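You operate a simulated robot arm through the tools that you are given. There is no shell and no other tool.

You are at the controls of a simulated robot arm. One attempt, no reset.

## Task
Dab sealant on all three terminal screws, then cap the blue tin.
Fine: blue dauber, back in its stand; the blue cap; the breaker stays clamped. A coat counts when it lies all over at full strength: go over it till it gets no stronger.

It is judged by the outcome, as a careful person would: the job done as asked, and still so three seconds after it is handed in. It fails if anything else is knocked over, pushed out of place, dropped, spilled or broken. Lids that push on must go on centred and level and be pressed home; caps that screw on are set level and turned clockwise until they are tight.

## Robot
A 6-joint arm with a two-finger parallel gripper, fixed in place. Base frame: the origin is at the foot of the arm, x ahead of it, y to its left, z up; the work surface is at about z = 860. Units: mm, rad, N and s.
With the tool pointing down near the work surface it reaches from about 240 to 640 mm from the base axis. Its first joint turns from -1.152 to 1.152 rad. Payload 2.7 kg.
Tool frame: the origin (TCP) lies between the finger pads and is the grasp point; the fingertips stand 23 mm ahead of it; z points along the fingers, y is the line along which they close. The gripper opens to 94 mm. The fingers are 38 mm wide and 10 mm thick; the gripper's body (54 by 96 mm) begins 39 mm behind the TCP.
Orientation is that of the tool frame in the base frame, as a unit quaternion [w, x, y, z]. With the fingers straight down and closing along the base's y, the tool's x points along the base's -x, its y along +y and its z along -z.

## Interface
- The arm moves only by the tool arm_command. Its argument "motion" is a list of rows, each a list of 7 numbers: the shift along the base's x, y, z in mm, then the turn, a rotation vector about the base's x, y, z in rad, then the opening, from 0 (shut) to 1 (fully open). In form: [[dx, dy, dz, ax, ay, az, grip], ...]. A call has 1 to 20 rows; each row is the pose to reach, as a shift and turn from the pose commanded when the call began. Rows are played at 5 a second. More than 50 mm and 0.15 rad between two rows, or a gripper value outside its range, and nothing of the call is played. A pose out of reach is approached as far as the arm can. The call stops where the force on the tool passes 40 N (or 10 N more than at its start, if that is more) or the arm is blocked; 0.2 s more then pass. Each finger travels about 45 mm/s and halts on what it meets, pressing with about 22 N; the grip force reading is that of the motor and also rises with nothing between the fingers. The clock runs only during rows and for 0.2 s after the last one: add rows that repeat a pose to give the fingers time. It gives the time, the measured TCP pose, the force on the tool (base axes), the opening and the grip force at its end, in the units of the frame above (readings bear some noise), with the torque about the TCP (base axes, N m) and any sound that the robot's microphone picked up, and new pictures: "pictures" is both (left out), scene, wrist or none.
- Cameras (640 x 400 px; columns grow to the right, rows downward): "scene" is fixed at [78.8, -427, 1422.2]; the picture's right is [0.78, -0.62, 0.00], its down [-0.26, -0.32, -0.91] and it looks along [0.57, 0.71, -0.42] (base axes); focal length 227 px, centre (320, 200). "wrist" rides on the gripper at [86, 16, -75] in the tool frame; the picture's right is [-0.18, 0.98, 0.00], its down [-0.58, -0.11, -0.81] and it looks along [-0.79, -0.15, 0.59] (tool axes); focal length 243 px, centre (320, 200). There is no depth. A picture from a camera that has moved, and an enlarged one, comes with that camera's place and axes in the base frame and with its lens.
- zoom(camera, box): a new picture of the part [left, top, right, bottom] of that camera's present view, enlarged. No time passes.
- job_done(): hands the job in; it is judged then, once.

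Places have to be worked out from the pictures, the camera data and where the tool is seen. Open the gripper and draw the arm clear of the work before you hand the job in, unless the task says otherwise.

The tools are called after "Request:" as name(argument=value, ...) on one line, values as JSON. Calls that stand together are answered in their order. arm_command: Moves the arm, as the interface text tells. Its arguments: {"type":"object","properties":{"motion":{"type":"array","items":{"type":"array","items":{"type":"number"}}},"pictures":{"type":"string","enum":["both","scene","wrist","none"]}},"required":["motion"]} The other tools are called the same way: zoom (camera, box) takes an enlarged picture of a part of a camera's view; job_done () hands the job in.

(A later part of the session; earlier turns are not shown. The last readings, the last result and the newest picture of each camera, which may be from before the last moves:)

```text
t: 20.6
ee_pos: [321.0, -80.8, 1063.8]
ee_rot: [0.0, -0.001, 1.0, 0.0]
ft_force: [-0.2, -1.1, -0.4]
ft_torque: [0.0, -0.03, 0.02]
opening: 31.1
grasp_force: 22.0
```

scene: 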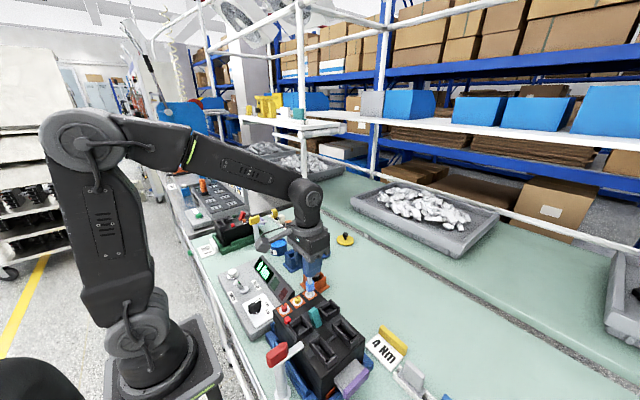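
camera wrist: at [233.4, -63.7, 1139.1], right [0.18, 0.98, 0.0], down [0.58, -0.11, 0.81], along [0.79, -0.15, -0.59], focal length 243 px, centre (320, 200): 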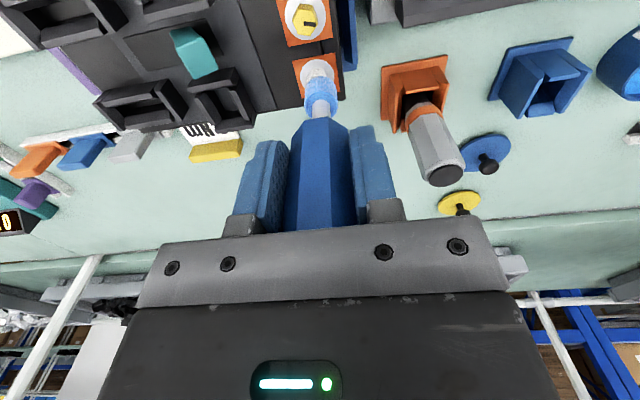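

Request:
arm_command(motion=[[0, 0, -0.6, 0, 0, 0, 0], [0, 0, -1.2, 0, 0, 0, 0], [0, 0, -1.2, 0, 0, 0, 0]], pictures="none")

Request:
zoom(camera="scene", box=[270, 260, 350, 320])

Request:
zoom(camera="wrist", box=[270, 30, 370, 130])

```text
t: 21.4
ee_pos: [321.4, -79.7, 1063.8]
ee_rot: [0.0, 0.0, 1.0, 0.0]
ft_force: [1.0, -0.2, -0.6]
ft_torque: [0.0, -0.01, 0.0]
opening: 31.0
grasp_force: 21.9
```

```text
6.67 times, centred on (310, 290) of scene
camera zoom: at [78.9, -427.0, 1422.2], right [0.78, -0.62, 0.0], down [-0.26, -0.32, -0.91], along [0.57, 0.71, -0.42], focal length 1513 px, centre (387, -400)
```

zoom: 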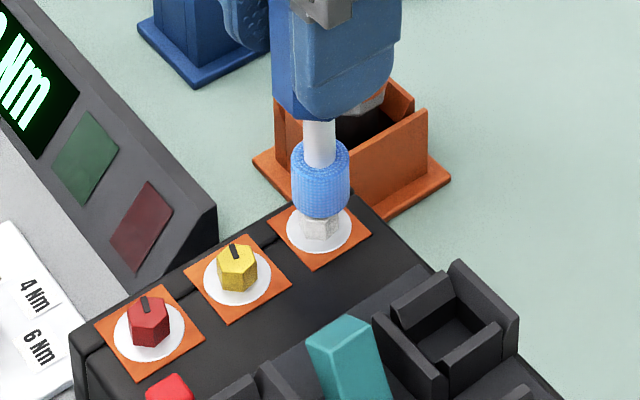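

```text
4.00 times, centred on (320, 80) of wrist
camera zoom: at [233.3, -63.6, 1136.7], right [0.18, 0.98, 0.0], down [0.58, -0.11, 0.81], along [0.79, -0.15, -0.59], focal length 970 px, centre (320, 680)
```

zoom: 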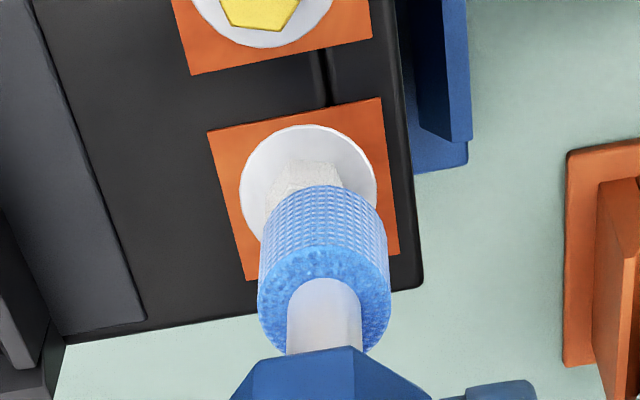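

The dauber slid up about 12 mm in the grip during the dip, so the tip is now about 83 mm below the TCP and still ~8 mm above the screw. I'll lower 5 mm and then creep.

Request:
arm_command(motion=[[0, 0, -2.5, 0, 0, 0, 0], [0, 0, -5, 0, 0, 0, 0], [0, 0, -6, 0, 0, 0, 0], [0, 0, -6, 0, 0, 0, 0]], pictures="none")

Request:
zoom(camera="scene", box=[270, 260, 350, 320])

```text
t: 22.4
ee_pos: [321.6, -79.8, 1057.5]
ee_rot: [0.003, 0.001, 1.0, 0.0]
ft_force: [-1.4, 2.2, 16.2]
ft_torque: [0.14, 0.07, -0.02]
opening: 30.9
grasp_force: 22.4
```

```text
6.67 times, centred on (310, 290) of scene
camera zoom: at [78.7, -426.9, 1422.2], right [0.78, -0.62, 0.0], down [-0.26, -0.32, -0.91], along [0.57, 0.71, -0.42], focal length 1513 px, centre (387, -400)
```

zoom: 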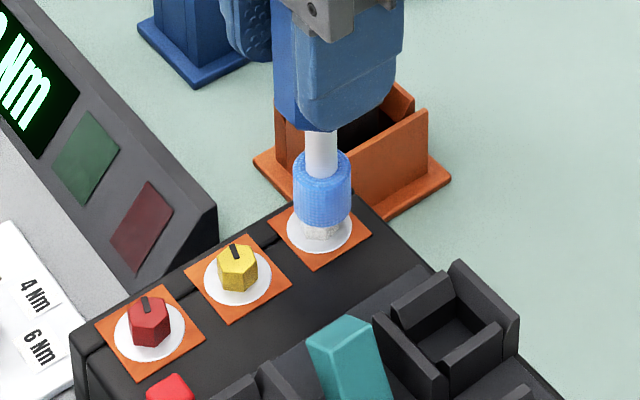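

Contact at 16 N, which is about the slip limit. I'll raise off and look at the screw.

Request:
arm_command(motion=[[0, 0, 1, 0, 0, 0, 0], [0, 0, 10, 0, 0, 0, 0], [0, 0, 25, 0, 0, 0, 0], [0, 0, 25, 0, 0, 0, 0]], pictures="none")

Request:
zoom(camera="wrist", box=[270, 0, 370, 130])

Request:
zoom(camera="scene", box=[270, 260, 350, 320])

```text
t: 23.4
ee_pos: [321.8, -79.6, 1082.4]
ee_rot: [-0.001, 0.0, 1.0, 0.0]
ft_force: [0.2, 0.3, -0.3]
ft_torque: [0.0, -0.03, 0.02]
opening: 31.2
grasp_force: 21.8
```

```text
3.08 times, centred on (320, 65) of wrist
camera zoom: at [233.3, -63.9, 1155.4], right [0.18, 0.98, 0.0], down [0.58, -0.11, 0.81], along [0.79, -0.15, -0.59], focal length 746 px, centre (320, 615)
```

zoom: 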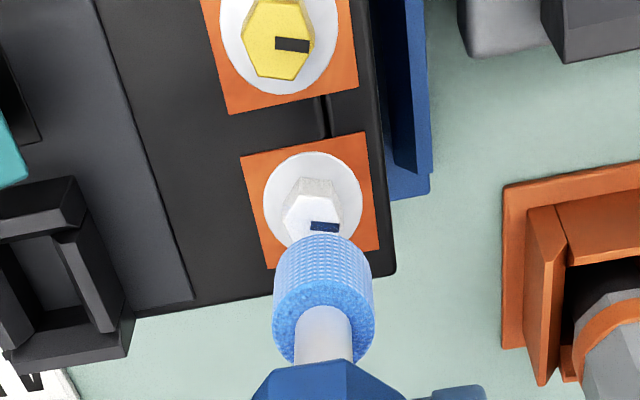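

```text
6.67 times, centred on (310, 290) of scene
camera zoom: at [78.9, -427.0, 1422.2], right [0.78, -0.62, 0.0], down [-0.26, -0.32, -0.91], along [0.57, 0.71, -0.42], focal length 1513 px, centre (387, -400)
```

zoom: 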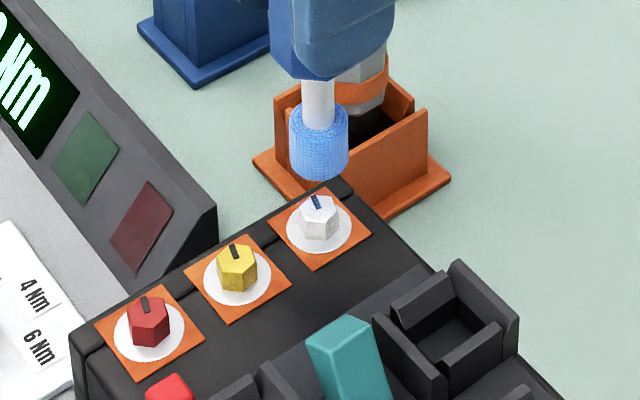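

The slot on the white screw has turned bluish, so the coat lands on the screw top. Zooming tighter to see its strength and extent.

Request:
zoom(camera="wrist", box=[300, 40, 345, 85])

Request:
zoom(camera="scene", box=[296, 280, 322, 300])

```text
8.89 times, centred on (322, 62) of wrist
camera zoom: at [233.3, -63.9, 1155.4], right [0.18, 0.98, 0.0], down [0.58, -0.11, 0.81], along [0.79, -0.15, -0.59], focal length 2157 px, centre (298, 1422)
```

zoom: 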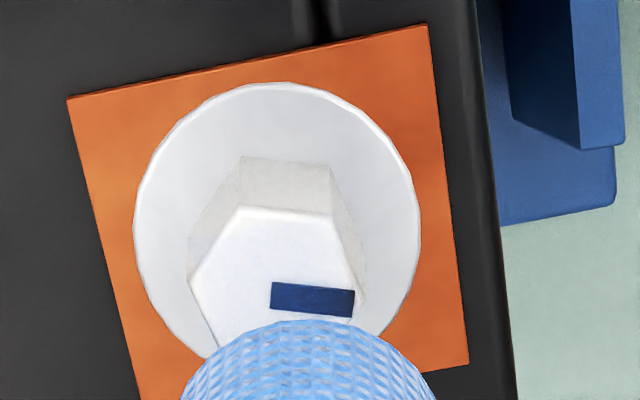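

```text
16.00 times, centred on (309, 290) of scene
camera zoom: at [78.9, -427.0, 1422.2], right [0.78, -0.62, 0.0], down [-0.26, -0.32, -0.91], along [0.57, 0.71, -0.42], focal length 3631 px, centre (496, -1240)
```

zoom: 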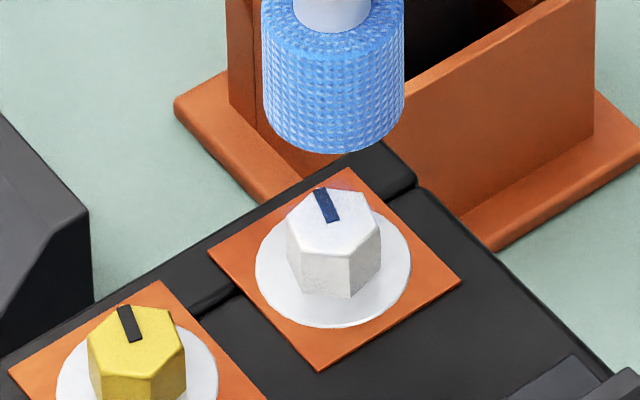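

The dark mark on the screw top went navy, so that is the patch that builds up. I'll dab again with lighter pressure and hold for a second.

Request:
arm_command(motion=[[0, 0, -12, 0, 0, 0, 0], [0, 0, -22, 0, 0, 0, 0], [0, 0, -24.3, 0, 0, 0, 0], [0, 0, -24.3, 0, 0, 0, 0], [0, 0, -24.3, 0, 0, 0, 0], [0, 0, -24.3, 0, 0, 0, 0], [0, 0, -24.3, 0, 0, 0, 0]], pictures="none")

```text
t: 25.0
ee_pos: [321.6, -78.9, 1059.0]
ee_rot: [0.002, 0.0, 1.0, 0.0]
ft_force: [0.4, 0.7, 13.8]
ft_torque: [-0.01, 0.01, 0.0]
opening: 31.3
grasp_force: 21.4
```

Firm contact at 13.8 N. I'll rub gently a few mm side to side at slightly less pressure, then lift and look.

Request:
arm_command(motion=[[0, 0, 0.3, 0, 0, 0, 0], [3, 0, 0.3, 0, 0, 0, 0], [-3, 0, 0.3, 0, 0, 0, 0], [0, 3, 0.3, 0, 0, 0, 0], [0, -3, 0.3, 0, 0, 0, 0], [0, 0, 0.3, 0, 0, 0, 0], [0, 0, 12, 0, 0, 0, 0], [0, 0, 24, 0, 0, 0, 0], [0, 0, 24, 0, 0, 0, 0]], pictures="none")

Request:
zoom(camera="wrist", box=[300, 40, 345, 85])

Request:
zoom(camera="scene", box=[296, 280, 322, 300])

```text
t: 27.0
ee_pos: [321.1, -79.5, 1082.0]
ee_rot: [0.0, 0.0, 1.0, 0.0]
ft_force: [-0.1, 0.1, -1.1]
ft_torque: [-0.01, 0.02, 0.0]
opening: 30.9
grasp_force: 22.2
```

```text
8.89 times, centred on (322, 62) of wrist
camera zoom: at [233.4, -63.3, 1155.7], right [0.18, 0.98, 0.0], down [0.58, -0.11, 0.81], along [0.79, -0.15, -0.59], focal length 2157 px, centre (298, 1422)
```

zoom: 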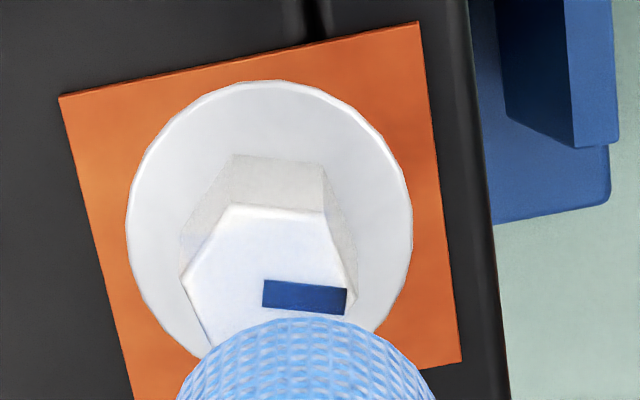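

```text
16.00 times, centred on (309, 290) of scene
camera zoom: at [78.9, -427.0, 1422.2], right [0.78, -0.62, 0.0], down [-0.26, -0.32, -0.91], along [0.57, 0.71, -0.42], focal length 3631 px, centre (496, -1240)
```

zoom: 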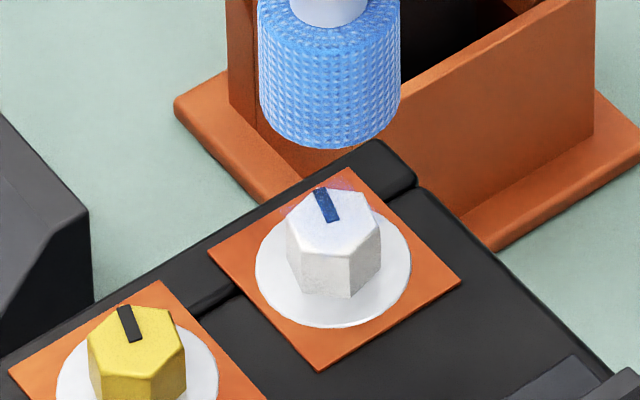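

The mark got a bit bluer. I'll go over it again with small circles and compare.

Request:
arm_command(motion=[[0, 0, -12, 0, 0, 0, 0], [0, 0, -22, 0, 0, 0, 0], [0, 0, -24.2, 0, 0, 0, 0], [0, 0, -24.2, 0, 0, 0, 0], [4, 0, -24.2, 0, 0, 0, 0], [0, 4, -24.2, 0, 0, 0, 0], [-4, 0, -24.2, 0, 0, 0, 0], [0, -4, -24.2, 0, 0, 0, 0], [4, 0, -24.2, 0, 0, 0, 0], [0, 4, -24.2, 0, 0, 0, 0], [-4, 0, -24.2, 0, 0, 0, 0], [0, -4, -24.2, 0, 0, 0, 0], [0, 0, -24.2, 0, 0, 0, 0], [0, 0, -10, 0, 0, 0, 0], [0, 0, 0, 0, 0, 0, 0], [0, 0, 0, 0, 0, 0, 0]], pictures="none")

Request:
zoom(camera="wrist", box=[300, 40, 345, 85])

Request:
zoom(camera="scene", box=[296, 280, 322, 300])

```text
t: 30.4
ee_pos: [321.2, -79.8, 1082.3]
ee_rot: [0.0, 0.0, 1.0, 0.0]
ft_force: [0.8, -0.3, -0.3]
ft_torque: [-0.02, 0.02, 0.02]
opening: 31.0
grasp_force: 21.8
```

```text
8.89 times, centred on (322, 62) of wrist
camera zoom: at [233.0, -63.9, 1155.6], right [0.18, 0.98, 0.0], down [0.58, -0.11, 0.81], along [0.79, -0.15, -0.59], focal length 2157 px, centre (298, 1422)
```

zoom: 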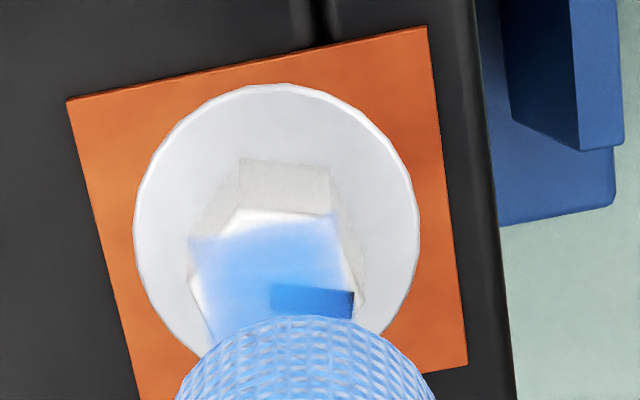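

```text
16.00 times, centred on (309, 290) of scene
camera zoom: at [78.9, -427.0, 1422.2], right [0.78, -0.62, 0.0], down [-0.26, -0.32, -0.91], along [0.57, 0.71, -0.42], focal length 3631 px, centre (496, -1240)
```

zoom: 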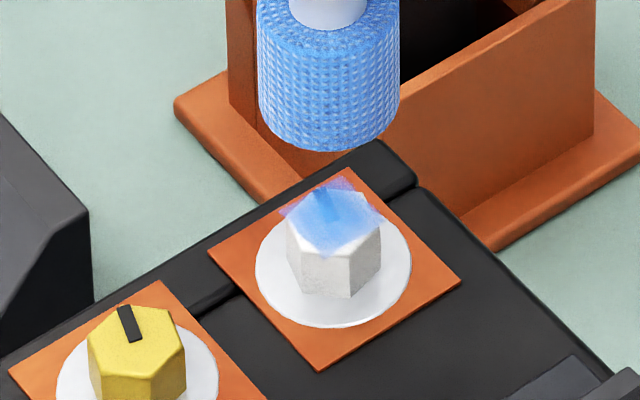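

Sliding contact works: a translucent blue square now covers the screw top. I'll keep circling with slightly larger strokes to bring it to full, even strength.

Request:
arm_command(motion=[[0, -1, -12, 0, 0, 0, 0], [0, -1, -22, 0, 0, 0, 0], [0, -1, -24.2, 0, 0, 0, 0], [5, -1, -24.2, 0, 0, 0, 0], [5, 4, -24.2, 0, 0, 0, 0], [0, 4, -24.2, 0, 0, 0, 0], [-5, 4, -24.2, 0, 0, 0, 0], [-5, -1, -24.2, 0, 0, 0, 0], [-5, -6, -24.2, 0, 0, 0, 0], [0, -6, -24.2, 0, 0, 0, 0], [5, -6, -24.2, 0, 0, 0, 0], [5, -1, -24.2, 0, 0, 0, 0], [0, -1, -24.2, 0, 0, 0, 0], [-5, -1, -24.2, 0, 0, 0, 0], [0, -1, -24.2, 0, 0, 0, 0], [0, -1, -10, 0, 0, 0, 0], [0, -1, 0, 0, 0, 0, 0], [-8, -1, 20, 0, 0, 0, 0], [-8, -1, 20, 0, 0, 0, 0]], pictures="none")

Request:
zoom(camera="wrist", box=[295, 20, 345, 70])

Request:
zoom(camera="scene", box=[296, 280, 322, 300])

```text
t: 34.4
ee_pos: [312.2, -80.2, 1103.9]
ee_rot: [0.0, 0.0, 1.0, 0.0]
ft_force: [-0.2, -0.3, -0.9]
ft_torque: [0.03, 0.02, -0.03]
opening: 31.1
grasp_force: 21.2
```

```text
8.00 times, centred on (320, 45) of wrist
camera zoom: at [225.2, -65.0, 1175.6], right [0.18, 0.98, 0.0], down [0.58, -0.11, 0.81], along [0.79, -0.15, -0.59], focal length 1941 px, centre (320, 1440)
```

zoom: 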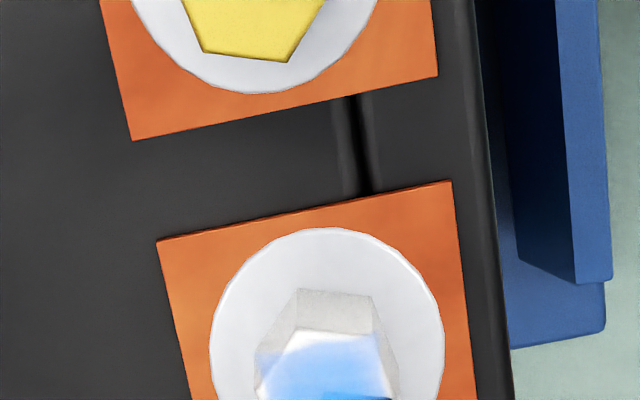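

```text
16.00 times, centred on (309, 290) of scene
camera zoom: at [78.8, -427.0, 1422.2], right [0.78, -0.62, 0.0], down [-0.26, -0.32, -0.91], along [0.57, 0.71, -0.42], focal length 3631 px, centre (496, -1240)
```

zoom: 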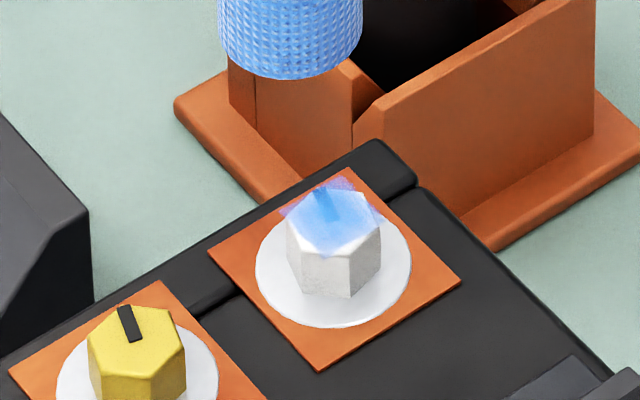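

Not much change that time. I'll go back down and read the contact force to check whether the head is still touching.

Request:
arm_command(motion=[[8, 0, -20, 0, 0, 0, 0], [8, 0, -40, 0, 0, 0, 0], [8, 0, -44.2, 0, 0, 0, 0], [8, 0, -44.2, 0, 0, 0, 0], [8, 0, -44.2, 0, 0, 0, 0]], pictures="none")

```text
t: 35.6
ee_pos: [321.4, -80.9, 1059.3]
ee_rot: [0.002, 0.0, 1.0, 0.0]
ft_force: [-2.5, -1.6, 11.5]
ft_torque: [-0.08, 0.1, 0.02]
opening: 31.1
grasp_force: 22.8
```

Contact is good (11.5 N). I'll make more strokes over the full top, then lift and compare.

Request:
arm_command(motion=[[4, 0, 0, 0, 0, 0, 0], [-4, 0, 0, 0, 0, 0, 0], [-4, 4, 0, 0, 0, 0, 0], [4, 4, 0, 0, 0, 0, 0], [4, -4, 0, 0, 0, 0, 0], [-4, -4, 0, 0, 0, 0, 0], [-6, 0, 0, 0, 0, 0, 0], [-6, 4, 0, 0, 0, 0, 0], [-6, -4, 0, 0, 0, 0, 0], [0, 0, 0, 0, 0, 0, 0]], pictures="none")

Request:
arm_command(motion=[[0, 0, 12, 0, 0, 0, 0], [0, 0, 25, 0, 0, 0, 0], [0, 0, 50, 0, 0, 0, 0], [0, 0, 50, 0, 0, 0, 0]], pictures="none")

Request:
zoom(camera="wrist", box=[295, 20, 345, 70])

Request:
zoom(camera="scene", box=[296, 280, 322, 300])

```text
t: 37.8
ee_pos: [320.4, -80.5, 1058.7]
ee_rot: [0.0, 0.0, 1.0, 0.001]
ft_force: [-2.9, -3.4, 9.3]
ft_torque: [-0.21, 0.22, -0.05]
opening: 30.7
grasp_force: 22.1
```

```text
t: 38.8
ee_pos: [320.5, -79.7, 1108.3]
ee_rot: [0.0, 0.001, 1.0, -0.001]
ft_force: [0.2, 0.6, -0.1]
ft_torque: [-0.01, 0.02, -0.01]
opening: 31.2
grasp_force: 21.6
```

```text
8.00 times, centred on (320, 45) of wrist
camera zoom: at [233.5, -64.2, 1181.8], right [0.18, 0.98, 0.0], down [0.58, -0.11, 0.81], along [0.79, -0.15, -0.59], focal length 1941 px, centre (320, 1440)
```

zoom: 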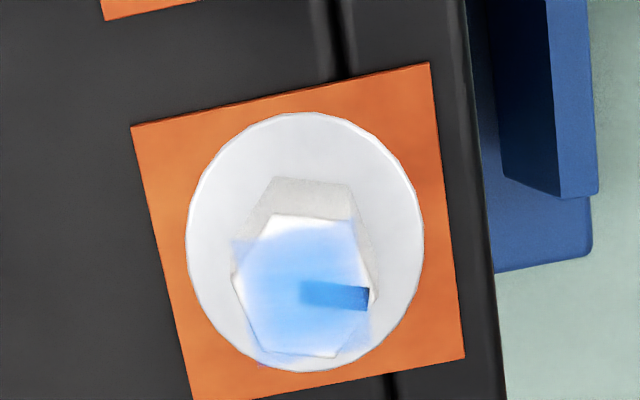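

```text
16.00 times, centred on (309, 290) of scene
camera zoom: at [78.9, -427.0, 1422.2], right [0.78, -0.62, 0.0], down [-0.26, -0.32, -0.91], along [0.57, 0.71, -0.42], focal length 3631 px, centre (496, -1240)
```

zoom: 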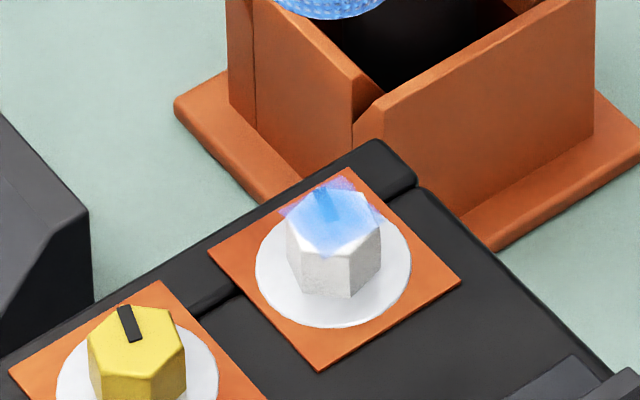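

The coat is a ~14 mm square centred near (321,-82.4), stronger in the middle and weaker towards its edges. I'll compare the head's colour now with just after dipping to see whether it has run dry.

Request:
zoom(camera="wrist", box=[270, 20, 380, 130])

Request:
zoom(camera="scene", box=[280, 240, 340, 300])

```text
3.64 times, centred on (325, 75) of wrist
camera zoom: at [233.5, -64.2, 1181.8], right [0.18, 0.98, 0.0], down [0.58, -0.11, 0.81], along [0.79, -0.15, -0.59], focal length 882 px, centre (302, 654)
```

zoom: 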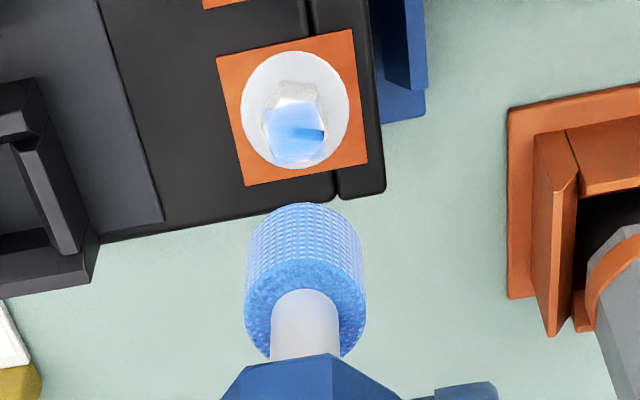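

```text
6.67 times, centred on (310, 270) of scene
camera zoom: at [78.9, -427.0, 1422.2], right [0.78, -0.62, 0.0], down [-0.26, -0.32, -0.91], along [0.57, 0.71, -0.42], focal length 1513 px, centre (387, -267)
```

zoom: 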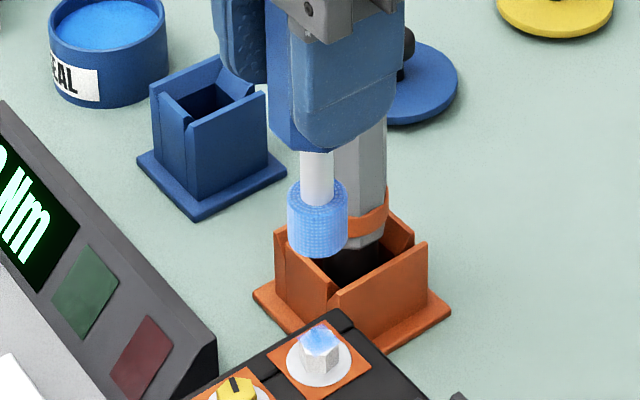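

The head still looks loaded. I'll recentre on the patch (shift y by -2.5) and repeat the circular strokes that worked, with a bit more pressure.

Request:
arm_command(motion=[[0, -2.5, -25, 0, 0, 0, 0], [0, -2.5, -45, 0, 0, 0, 0], [0, -2.5, -50.4, 0, 0, 0, 0], [0, -2.5, -50.4, 0, 0, 0, 0], [4, -2.5, -50.4, 0, 0, 0, 0], [0, 1.5, -50.4, 0, 0, 0, 0], [-4, -2.5, -50.4, 0, 0, 0, 0], [0, -6.5, -50.4, 0, 0, 0, 0], [4, -2.5, -50.4, 0, 0, 0, 0], [0, 1.5, -50.4, 0, 0, 0, 0], [-4, -2.5, -50.4, 0, 0, 0, 0], [0, -6.5, -50.4, 0, 0, 0, 0], [4, -2.5, -50.4, 0, 0, 0, 0], [0, 1.5, -50.4, 0, 0, 0, 0], [-4, -2.5, -50.4, 0, 0, 0, 0], [0, -6.5, -50.4, 0, 0, 0, 0], [0, -2.5, -50.4, 0, 0, 0, 0]], pictures="none")

Request:
arm_command(motion=[[0, 0, 12, 0, 0, 0, 0], [0, 0, 25, 0, 0, 0, 0], [0, 0, 50, 0, 0, 0, 0], [0, 0, 50, 0, 0, 0, 0]], pictures="none")

Request:
zoom(camera="wrist", box=[295, 20, 345, 70])

Request:
zoom(camera="scene", box=[296, 280, 322, 300])

```text
t: 42.4
ee_pos: [320.9, -83.4, 1058.3]
ee_rot: [0.001, -0.001, 1.0, -0.001]
ft_force: [-2.5, -3.6, 12.6]
ft_torque: [-0.35, 0.11, 0.02]
opening: 30.9
grasp_force: 21.5
```

```text
t: 43.4
ee_pos: [320.3, -82.1, 1109.8]
ee_rot: [0.0, 0.0, 1.0, 0.001]
ft_force: [0.4, 0.5, -0.1]
ft_torque: [0.03, 0.03, 0.0]
opening: 30.9
grasp_force: 22.2
```

```text
8.00 times, centred on (320, 45) of wrist
camera zoom: at [233.5, -66.6, 1181.6], right [0.18, 0.98, 0.0], down [0.58, -0.11, 0.81], along [0.79, -0.15, -0.59], focal length 1941 px, centre (320, 1440)
```

zoom: 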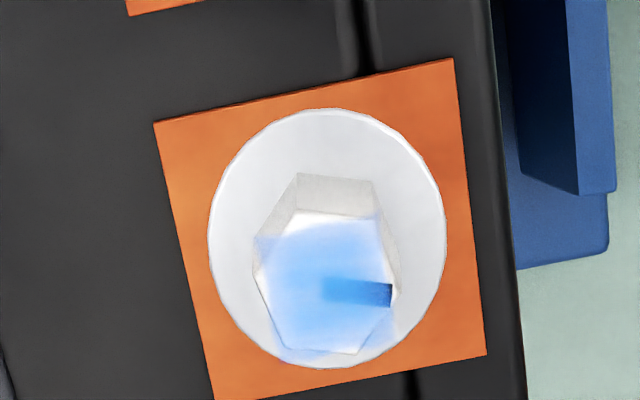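

```text
16.00 times, centred on (309, 290) of scene
camera zoom: at [78.9, -427.0, 1422.2], right [0.78, -0.62, 0.0], down [-0.26, -0.32, -0.91], along [0.57, 0.71, -0.42], focal length 3631 px, centre (496, -1240)
```

zoom: 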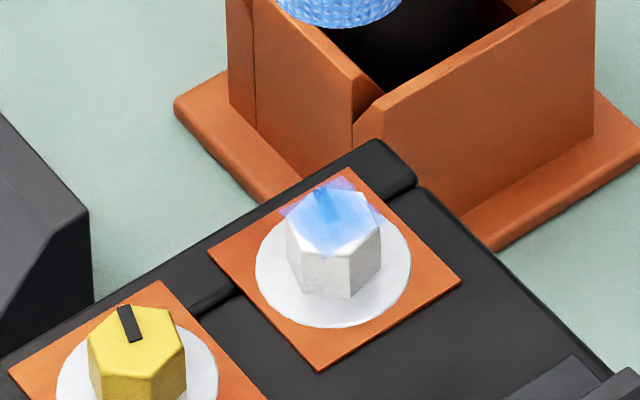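

No further change, so the dauber seems spent. I'll go back to the tin and reload it, pressing lightly and holding longer.

Request:
arm_command(motion=[[9, 36, 6, 0, 0, 0, 0], [18, 73, 6, 0, 0, 0, 0], [27, 110, 6, 0, 0, 0, 0], [36, 147, 6, 0, 0, 0, 0], [45, 184, 6, 0, 0, 0, 0], [54, 221, 6, 0, 0, 0, 0], [63, 258, 6, 0, 0, 0, 0], [73, 296, 6, 0, 0, 0, 0], [83, 332, 6, 0, 0, 0, 0], [83, 332, -20, 0, 0, 0, 0], [83, 332, -60, 0, 0, 0, 0], [83, 332, -100, 0, 0, 0, 0], [83, 332, -120, 0, 0, 0, 0], [83, 332, -120, 0, 0, 0, 0]])

Request:
zoom(camera="wrist", box=[260, 10, 390, 140])

```text
t: 46.4
ee_pos: [405.2, 250.5, 988.4]
ee_rot: [0.001, 0.0, 1.0, 0.001]
ft_force: [0.4, 0.7, -1.1]
ft_torque: [-0.01, 0.03, -0.03]
opening: 31.1
grasp_force: 22.2
camera wrist: at [317.1, 264.3, 1060.5], right [0.18, 0.98, 0.0], down [0.58, -0.11, 0.81], along [0.79, -0.15, -0.59], focal length 243 px, centre (320, 200)
```

scene: 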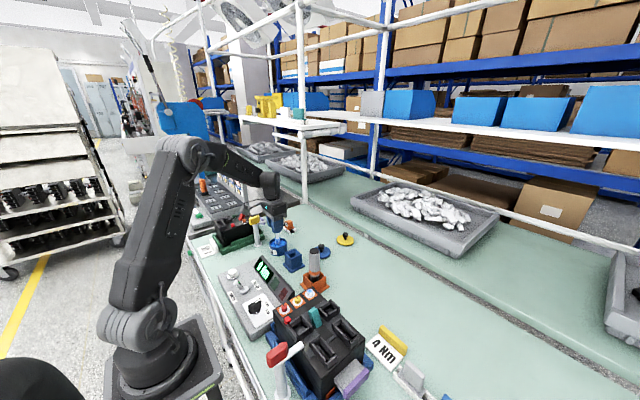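
wrist: 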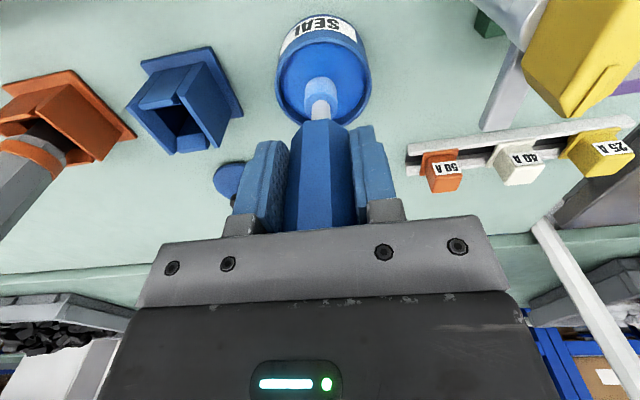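

```text
3.08 times, centred on (325, 75) of wrist
camera zoom: at [317.1, 264.3, 1060.5], right [0.18, 0.98, 0.0], down [0.58, -0.11, 0.81], along [0.79, -0.15, -0.59], focal length 746 px, centre (305, 585)
```

zoom: 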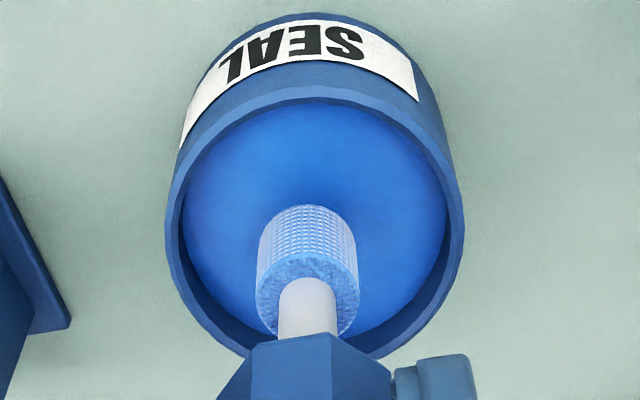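

The head indeed looks paler than after the first dip, so it does run down. Lowering into the tin, holding with small swirls.

Request:
arm_command(motion=[[0, 0, -6, 0, 0, 0, 0], [0, 0, -10, 0, 0, 0, 0], [0, 0, -11.5, 0, 0, 0, 0], [0, 0, -11.5, 0, 0, 0, 0], [0, 0, -11.5, 0, 0, 0, 0], [0, 0, -11.5, 0, 0, 0, 0], [0, 0, -11.5, 0, 0, 0, 0], [0, 0, -11.5, 0, 0, 0, 0], [0, 0, -11.5, 0, 0, 0, 0], [0, 0, -11.5, 0, 0, 0, 0]], pictures="none")

Request:
zoom(camera="wrist", box=[260, 10, 390, 140])

```text
t: 48.6
ee_pos: [404.8, 249.5, 976.7]
ee_rot: [0.001, 0.0, 1.0, 0.0]
ft_force: [-0.1, -0.1, -1.6]
ft_torque: [0.0, -0.03, 0.02]
opening: 31.0
grasp_force: 22.1
```

```text
3.08 times, centred on (325, 75) of wrist
camera zoom: at [316.8, 264.8, 1049.1], right [0.18, 0.98, 0.0], down [0.58, -0.11, 0.81], along [0.79, -0.15, -0.59], focal length 746 px, centre (305, 585)
```

zoom: 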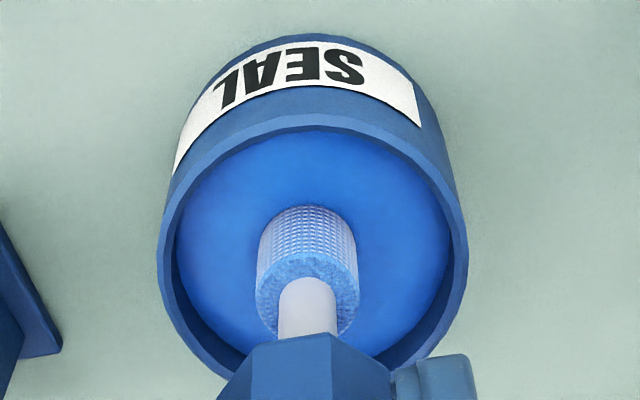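

No contact yet. I'll lower in small steps.

Request:
arm_command(motion=[[0, 0, -1, 0, 0, 0, 0], [0, 0, -1, 0, 0, 0, 0]], pictures="none")

Request:
arm_command(motion=[[0, 0, -1, 0, 0, 0, 0], [0, 0, -1, 0, 0, 0, 0]], pictures="none")

```text
t: 49.2
ee_pos: [405.6, 249.6, 976.4]
ee_rot: [0.001, 0.0, 1.0, 0.0]
ft_force: [-0.9, -0.6, 5.8]
ft_torque: [-0.09, -0.02, -0.02]
opening: 31.4
grasp_force: 21.5
```

```text
t: 49.8
ee_pos: [404.5, 249.6, 975.7]
ee_rot: [0.001, 0.0, 1.0, 0.0]
ft_force: [-2.2, -2.7, 17.8]
ft_torque: [-0.2, 0.11, 0.01]
opening: 31.1
grasp_force: 21.8
```

In contact (17.8 N). Backing off slightly and holding to soak.

Request:
arm_command(motion=[[0, 0, 0.6, 0, 0, 0, 0], [3, 0, 0.6, 0, 0, 0, 0], [0, 3, 0.6, 0, 0, 0, 0], [-3, 0, 0.6, 0, 0, 0, 0], [0, -3, 0.6, 0, 0, 0, 0], [0, 0, 0.6, 0, 0, 0, 0], [0, 0, 0.6, 0, 0, 0, 0], [0, 0, 0.6, 0, 0, 0, 0]], pictures="none")

Request:
zoom(camera="wrist", box=[260, 10, 390, 140])

```text
t: 51.6
ee_pos: [403.2, 248.3, 974.7]
ee_rot: [0.001, 0.0, 1.0, 0.0]
ft_force: [-7.2, -6.5, 23.8]
ft_torque: [-0.44, 0.39, -0.03]
opening: 31.0
grasp_force: 22.2
```

```text
3.08 times, centred on (325, 75) of wrist
camera zoom: at [316.2, 264.2, 1048.3], right [0.18, 0.98, 0.0], down [0.58, -0.11, 0.81], along [0.79, -0.15, -0.59], focal length 746 px, centre (305, 585)
```

zoom: 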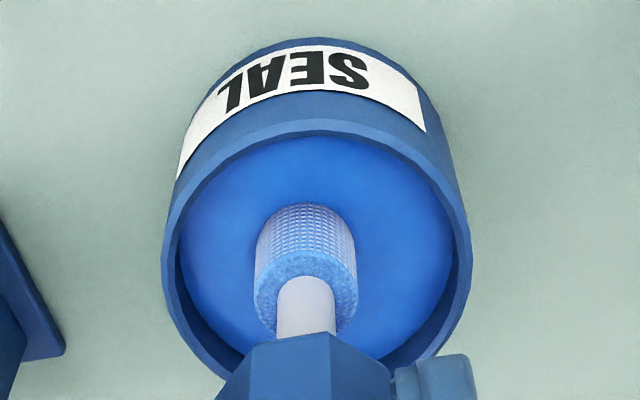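

The force grew to 24 N as the arm settled, so I'll lift out now and check the head.

Request:
arm_command(motion=[[0, 0, 0.8, 0, 0, 0, 0], [0, 0, 1, 0, 0, 0, 0], [0, 0, 10, 0, 0, 0, 0], [0, 0, 30, 0, 0, 0, 0], [0, 0, 62, 0, 0, 0, 0], [0, 0, 62, 0, 0, 0, 0]], pictures="none")

Request:
zoom(camera="wrist", box=[270, 20, 380, 130])

Request:
zoom(camera="scene", box=[240, 190, 320, 270])

```text
t: 53.0
ee_pos: [404.4, 249.0, 1038.1]
ee_rot: [0.0, 0.001, 1.0, 0.001]
ft_force: [0.1, -0.3, -0.7]
ft_torque: [0.02, 0.0, -0.01]
opening: 31.0
grasp_force: 21.5
```

```text
3.64 times, centred on (325, 75) of wrist
camera zoom: at [317.1, 265.4, 1110.2], right [0.18, 0.98, 0.0], down [0.58, -0.11, 0.81], along [0.79, -0.15, -0.59], focal length 882 px, centre (302, 654)
```

zoom: 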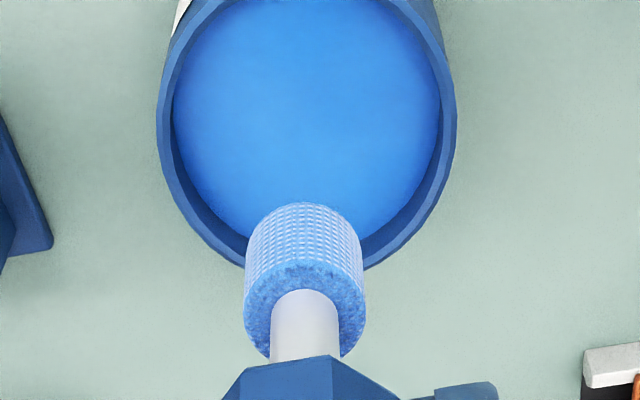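

```text
5.00 times, centred on (280, 230) of scene
camera zoom: at [78.9, -427.0, 1422.2], right [0.78, -0.62, 0.0], down [-0.26, -0.32, -0.91], along [0.57, 0.71, -0.42], focal length 1135 px, centre (520, 50)
```

zoom: 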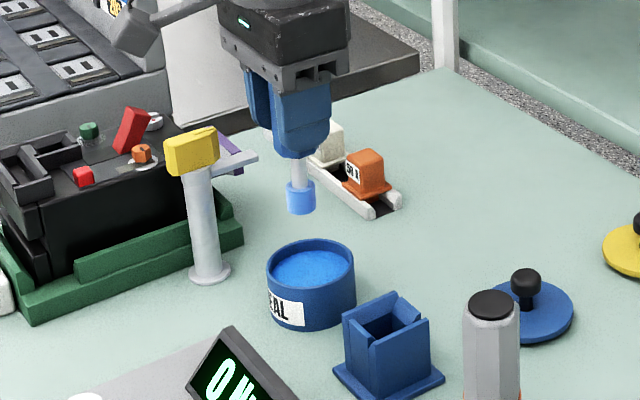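

The head looks freshly loaded again. I'll return to hover above the white screw.

Request:
arm_command(motion=[[0, 0, 40, 0, 0, 0, 0], [0, 0, 76, 0, 0, 0, 0], [-9, -36, 76, 0, 0, 0, 0], [-18, -73, 76, 0, 0, 0, 0], [-27, -110, 76, 0, 0, 0, 0], [-36, -147, 76, 0, 0, 0, 0], [-45, -184, 76, 0, 0, 0, 0], [-54, -221, 76, 0, 0, 0, 0], [-63, -258, 76, 0, 0, 0, 0], [-73, -296, 76, 0, 0, 0, 0], [-83.3, -332, 76, 0, 0, 0, 0], [-83.3, -332, 46, 0, 0, 0, 0], [-83.3, -332, 46, 0, 0, 0, 0]], pictures="wrist")

```text
t: 55.8
ee_pos: [321.5, -82.7, 1083.8]
ee_rot: [0.0, 0.0, 1.0, 0.0]
ft_force: [0.4, -0.9, 0.5]
ft_torque: [0.02, -0.01, -0.01]
opening: 31.1
grasp_force: 22.2
camera wrist: at [232.9, -67.5, 1155.9], right [0.18, 0.98, 0.0], down [0.58, -0.11, 0.81], along [0.79, -0.15, -0.59], focal length 243 px, centre (320, 200)
```

wrist: 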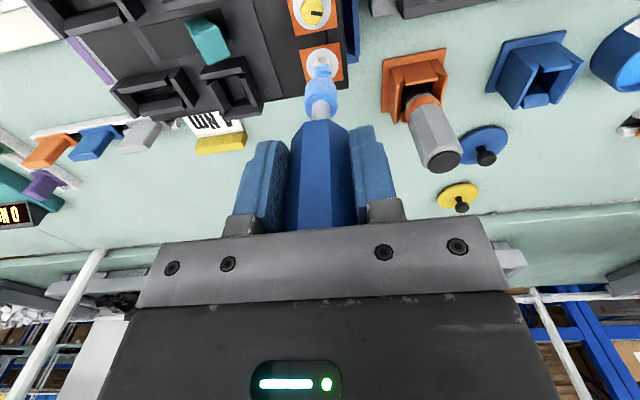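

Descending to contact on the white screw again, reading the force.

Request:
arm_command(motion=[[0.7, 0.7, -12, 0, 0, 0, 0], [0.7, 0.7, -22, 0, 0, 0, 0], [0.7, 0.7, -25, 0, 0, 0, 0], [0.7, 0.7, -25, 0, 0, 0, 0]], pictures="none")

```text
t: 56.8
ee_pos: [321.9, -81.5, 1058.0]
ee_rot: [0.002, 0.0, 1.0, 0.0]
ft_force: [-1.7, -0.7, 9.6]
ft_torque: [0.01, 0.1, 0.01]
opening: 31.0
grasp_force: 22.1
```

Contact at 9.6 N. Making three rounds of circles over the patch, then checking.

Request:
arm_command(motion=[[4, 0, -0.2, 0, 0, 0, 0], [0, 4, -0.2, 0, 0, 0, 0], [-4, 0, -0.2, 0, 0, 0, 0], [0, -4, -0.2, 0, 0, 0, 0], [4, 0, -0.2, 0, 0, 0, 0], [0, 4, -0.2, 0, 0, 0, 0], [-4, 0, -0.2, 0, 0, 0, 0], [0, -4, -0.2, 0, 0, 0, 0], [4, 0, -0.2, 0, 0, 0, 0], [0, 4, -0.2, 0, 0, 0, 0], [-4, 0, -0.2, 0, 0, 0, 0], [0, -4, -0.2, 0, 0, 0, 0], [0, 0, -0.2, 0, 0, 0, 0]], pictures="none")

Request:
arm_command(motion=[[0, 0, 12, 0, 0, 0, 0], [0, 0, 25, 0, 0, 0, 0], [0, 0, 50, 0, 0, 0, 0], [0, 0, 50, 0, 0, 0, 0]], pictures="none")

Request:
zoom(camera="wrist", box=[295, 20, 345, 70])

Request:
zoom(camera="scene", box=[296, 280, 322, 300])

```text
t: 59.6
ee_pos: [322.3, -83.9, 1058.0]
ee_rot: [0.001, 0.001, 1.0, -0.001]
ft_force: [0.0, -5.2, 12.3]
ft_torque: [-0.37, 0.04, -0.06]
opening: 31.1
grasp_force: 21.3
```

```text
t: 60.6
ee_pos: [321.4, -82.3, 1108.0]
ee_rot: [0.0, 0.0, 1.0, 0.0]
ft_force: [-0.7, -0.2, -1.7]
ft_torque: [-0.01, -0.03, -0.06]
opening: 30.9
grasp_force: 22.4
```

```text
8.00 times, centred on (320, 45) of wrist
camera zoom: at [233.3, -66.5, 1180.5], right [0.18, 0.98, 0.0], down [0.58, -0.11, 0.81], along [0.79, -0.15, -0.59], focal length 1941 px, centre (320, 1440)
```

zoom: 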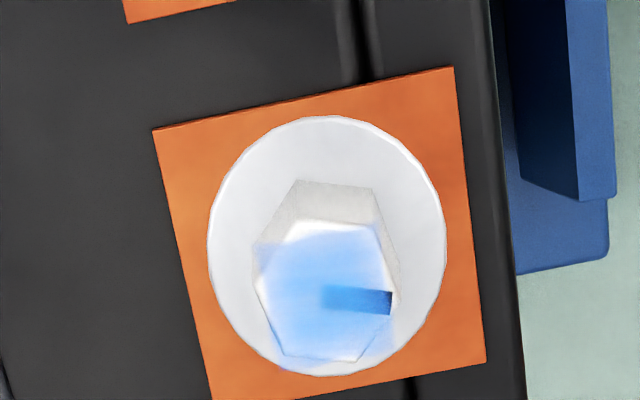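

```text
16.00 times, centred on (309, 290) of scene
camera zoom: at [78.9, -427.0, 1422.2], right [0.78, -0.62, 0.0], down [-0.26, -0.32, -0.91], along [0.57, 0.71, -0.42], focal length 3631 px, centre (496, -1240)
```

zoom: 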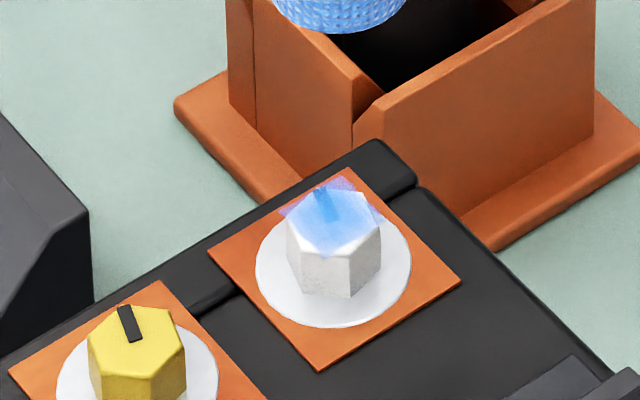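

The look hasn't changed since the third pass, even after reloading, but the square's -x edge and +y edge still look thin. I'll test whether wider strokes over those edges fill them in.

Request:
arm_command(motion=[[-7, -4, -25, 0, 0, 0, 0], [-7, -4, -45, 0, 0, 0, 0], [-7, -4, -50.1, 0, 0, 0, 0], [-7, 0, -50.1, 0, 0, 0, 0], [-7, 4, -50.1, 0, 0, 0, 0], [-7, 7, -50.1, 0, 0, 0, 0], [-3, 7, -50.1, 0, 0, 0, 0], [1, 7, -50.1, 0, 0, 0, 0], [5, 7, -50.1, 0, 0, 0, 0], [7, 4, -50.1, 0, 0, 0, 0], [7, 0, -50.1, 0, 0, 0, 0], [7, -4, -50.1, 0, 0, 0, 0], [4, -7, -50.1, 0, 0, 0, 0], [0, -7, -50.1, 0, 0, 0, 0], [-4, -7, -50.1, 0, 0, 0, 0], [-4, 0, -50.1, 0, 0, 0, 0], [-4, 5, -50.1, 0, 0, 0, 0], [0, 5, -50.1, 0, 0, 0, 0], [0, 0, -50.1, 0, 0, 0, 0]], pictures="none")

Request:
arm_command(motion=[[0, 0, 12, 0, 0, 0, 0], [0, 0, 25, 0, 0, 0, 0], [0, 0, 50, 0, 0, 0, 0], [0, 0, 50, 0, 0, 0, 0]], pictures="none")

Request:
zoom(camera="wrist", box=[295, 20, 345, 70])

Request:
zoom(camera="scene", box=[296, 280, 322, 300])

```text
t: 64.6
ee_pos: [321.7, -81.2, 1057.4]
ee_rot: [0.001, 0.0, 1.0, 0.001]
ft_force: [-0.8, 5.0, 12.6]
ft_torque: [0.38, -0.01, 0.02]
opening: 31.3
grasp_force: 21.7
```

```text
t: 65.6
ee_pos: [319.7, -81.8, 1106.7]
ee_rot: [0.001, 0.0, 1.0, 0.0]
ft_force: [-0.2, -0.3, -1.4]
ft_torque: [0.0, -0.04, -0.02]
opening: 31.3
grasp_force: 22.4
```

```text
8.00 times, centred on (320, 45) of wrist
camera zoom: at [233.4, -66.3, 1180.5], right [0.18, 0.98, 0.0], down [0.58, -0.11, 0.81], along [0.79, -0.15, -0.59], focal length 1941 px, centre (320, 1440)
```

zoom: 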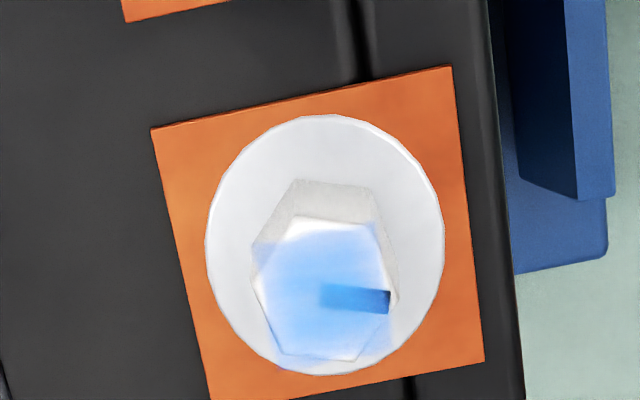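

```text
16.00 times, centred on (309, 290) of scene
camera zoom: at [78.9, -427.0, 1422.2], right [0.78, -0.62, 0.0], down [-0.26, -0.32, -0.91], along [0.57, 0.71, -0.42], focal length 3631 px, centre (496, -1240)
```

zoom: 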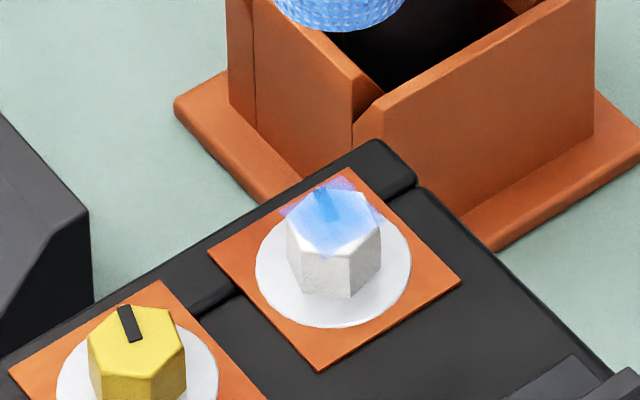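

The white screw no longer changes, so I take it as full strength. Next is the yellow screw, about 36.5 mm toward the base; I'll hover above it and check.

Request:
arm_command(motion=[[-18, 0, 0, 0, 0, 0, 0], [-36.6, 0, 0, 0, 0, 0, 0], [-36.6, 0, 0, 0, 0, 0, 0]], pictures="both")

Request:
zoom(camera="wrist", box=[285, 10, 355, 80])

Request:
zoom(camera="scene", box=[280, 280, 322, 312])

```text
t: 66.4
ee_pos: [284.6, -81.3, 1107.2]
ee_rot: [0.0, 0.0, 1.0, -0.001]
ft_force: [0.4, 0.3, -0.5]
ft_torque: [0.04, -0.04, 0.0]
opening: 31.3
grasp_force: 21.9
camera wrist: at [197.2, -66.5, 1180.7], right [0.18, 0.98, 0.0], down [0.58, -0.11, 0.81], along [0.79, -0.15, -0.59], focal length 243 px, centre (320, 200)
```

scene: 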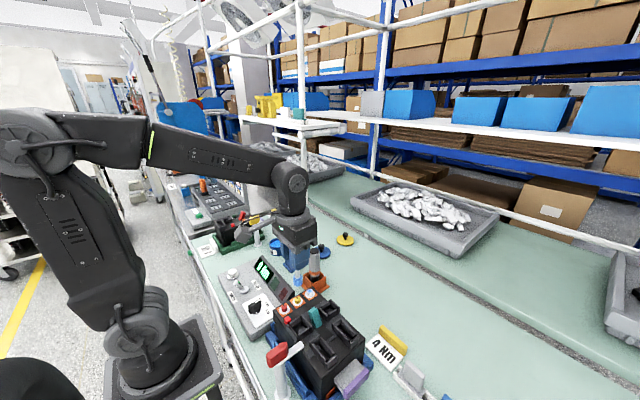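
wrist: 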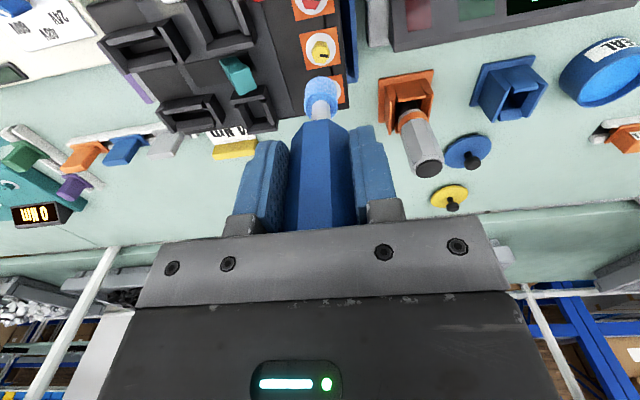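

```text
5.71 times, centred on (320, 45) of wrist
camera zoom: at [197.2, -66.5, 1180.7], right [0.18, 0.98, 0.0], down [0.58, -0.11, 0.81], along [0.79, -0.15, -0.59], focal length 1386 px, centre (320, 1086)
```

zoom: 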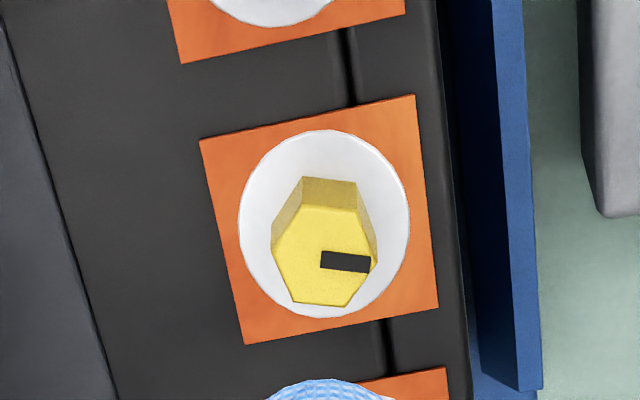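

```text
12.50 times, centred on (301, 296) of scene
camera zoom: at [78.8, -427.0, 1422.2], right [0.78, -0.62, 0.0], down [-0.26, -0.32, -0.91], along [0.57, 0.71, -0.42], focal length 2837 px, centre (558, -1000)
```

zoom: 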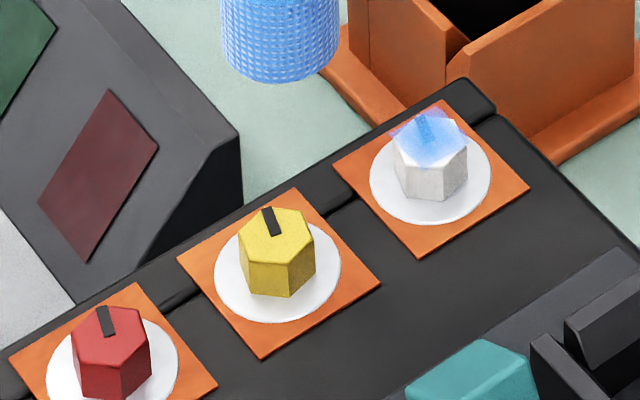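

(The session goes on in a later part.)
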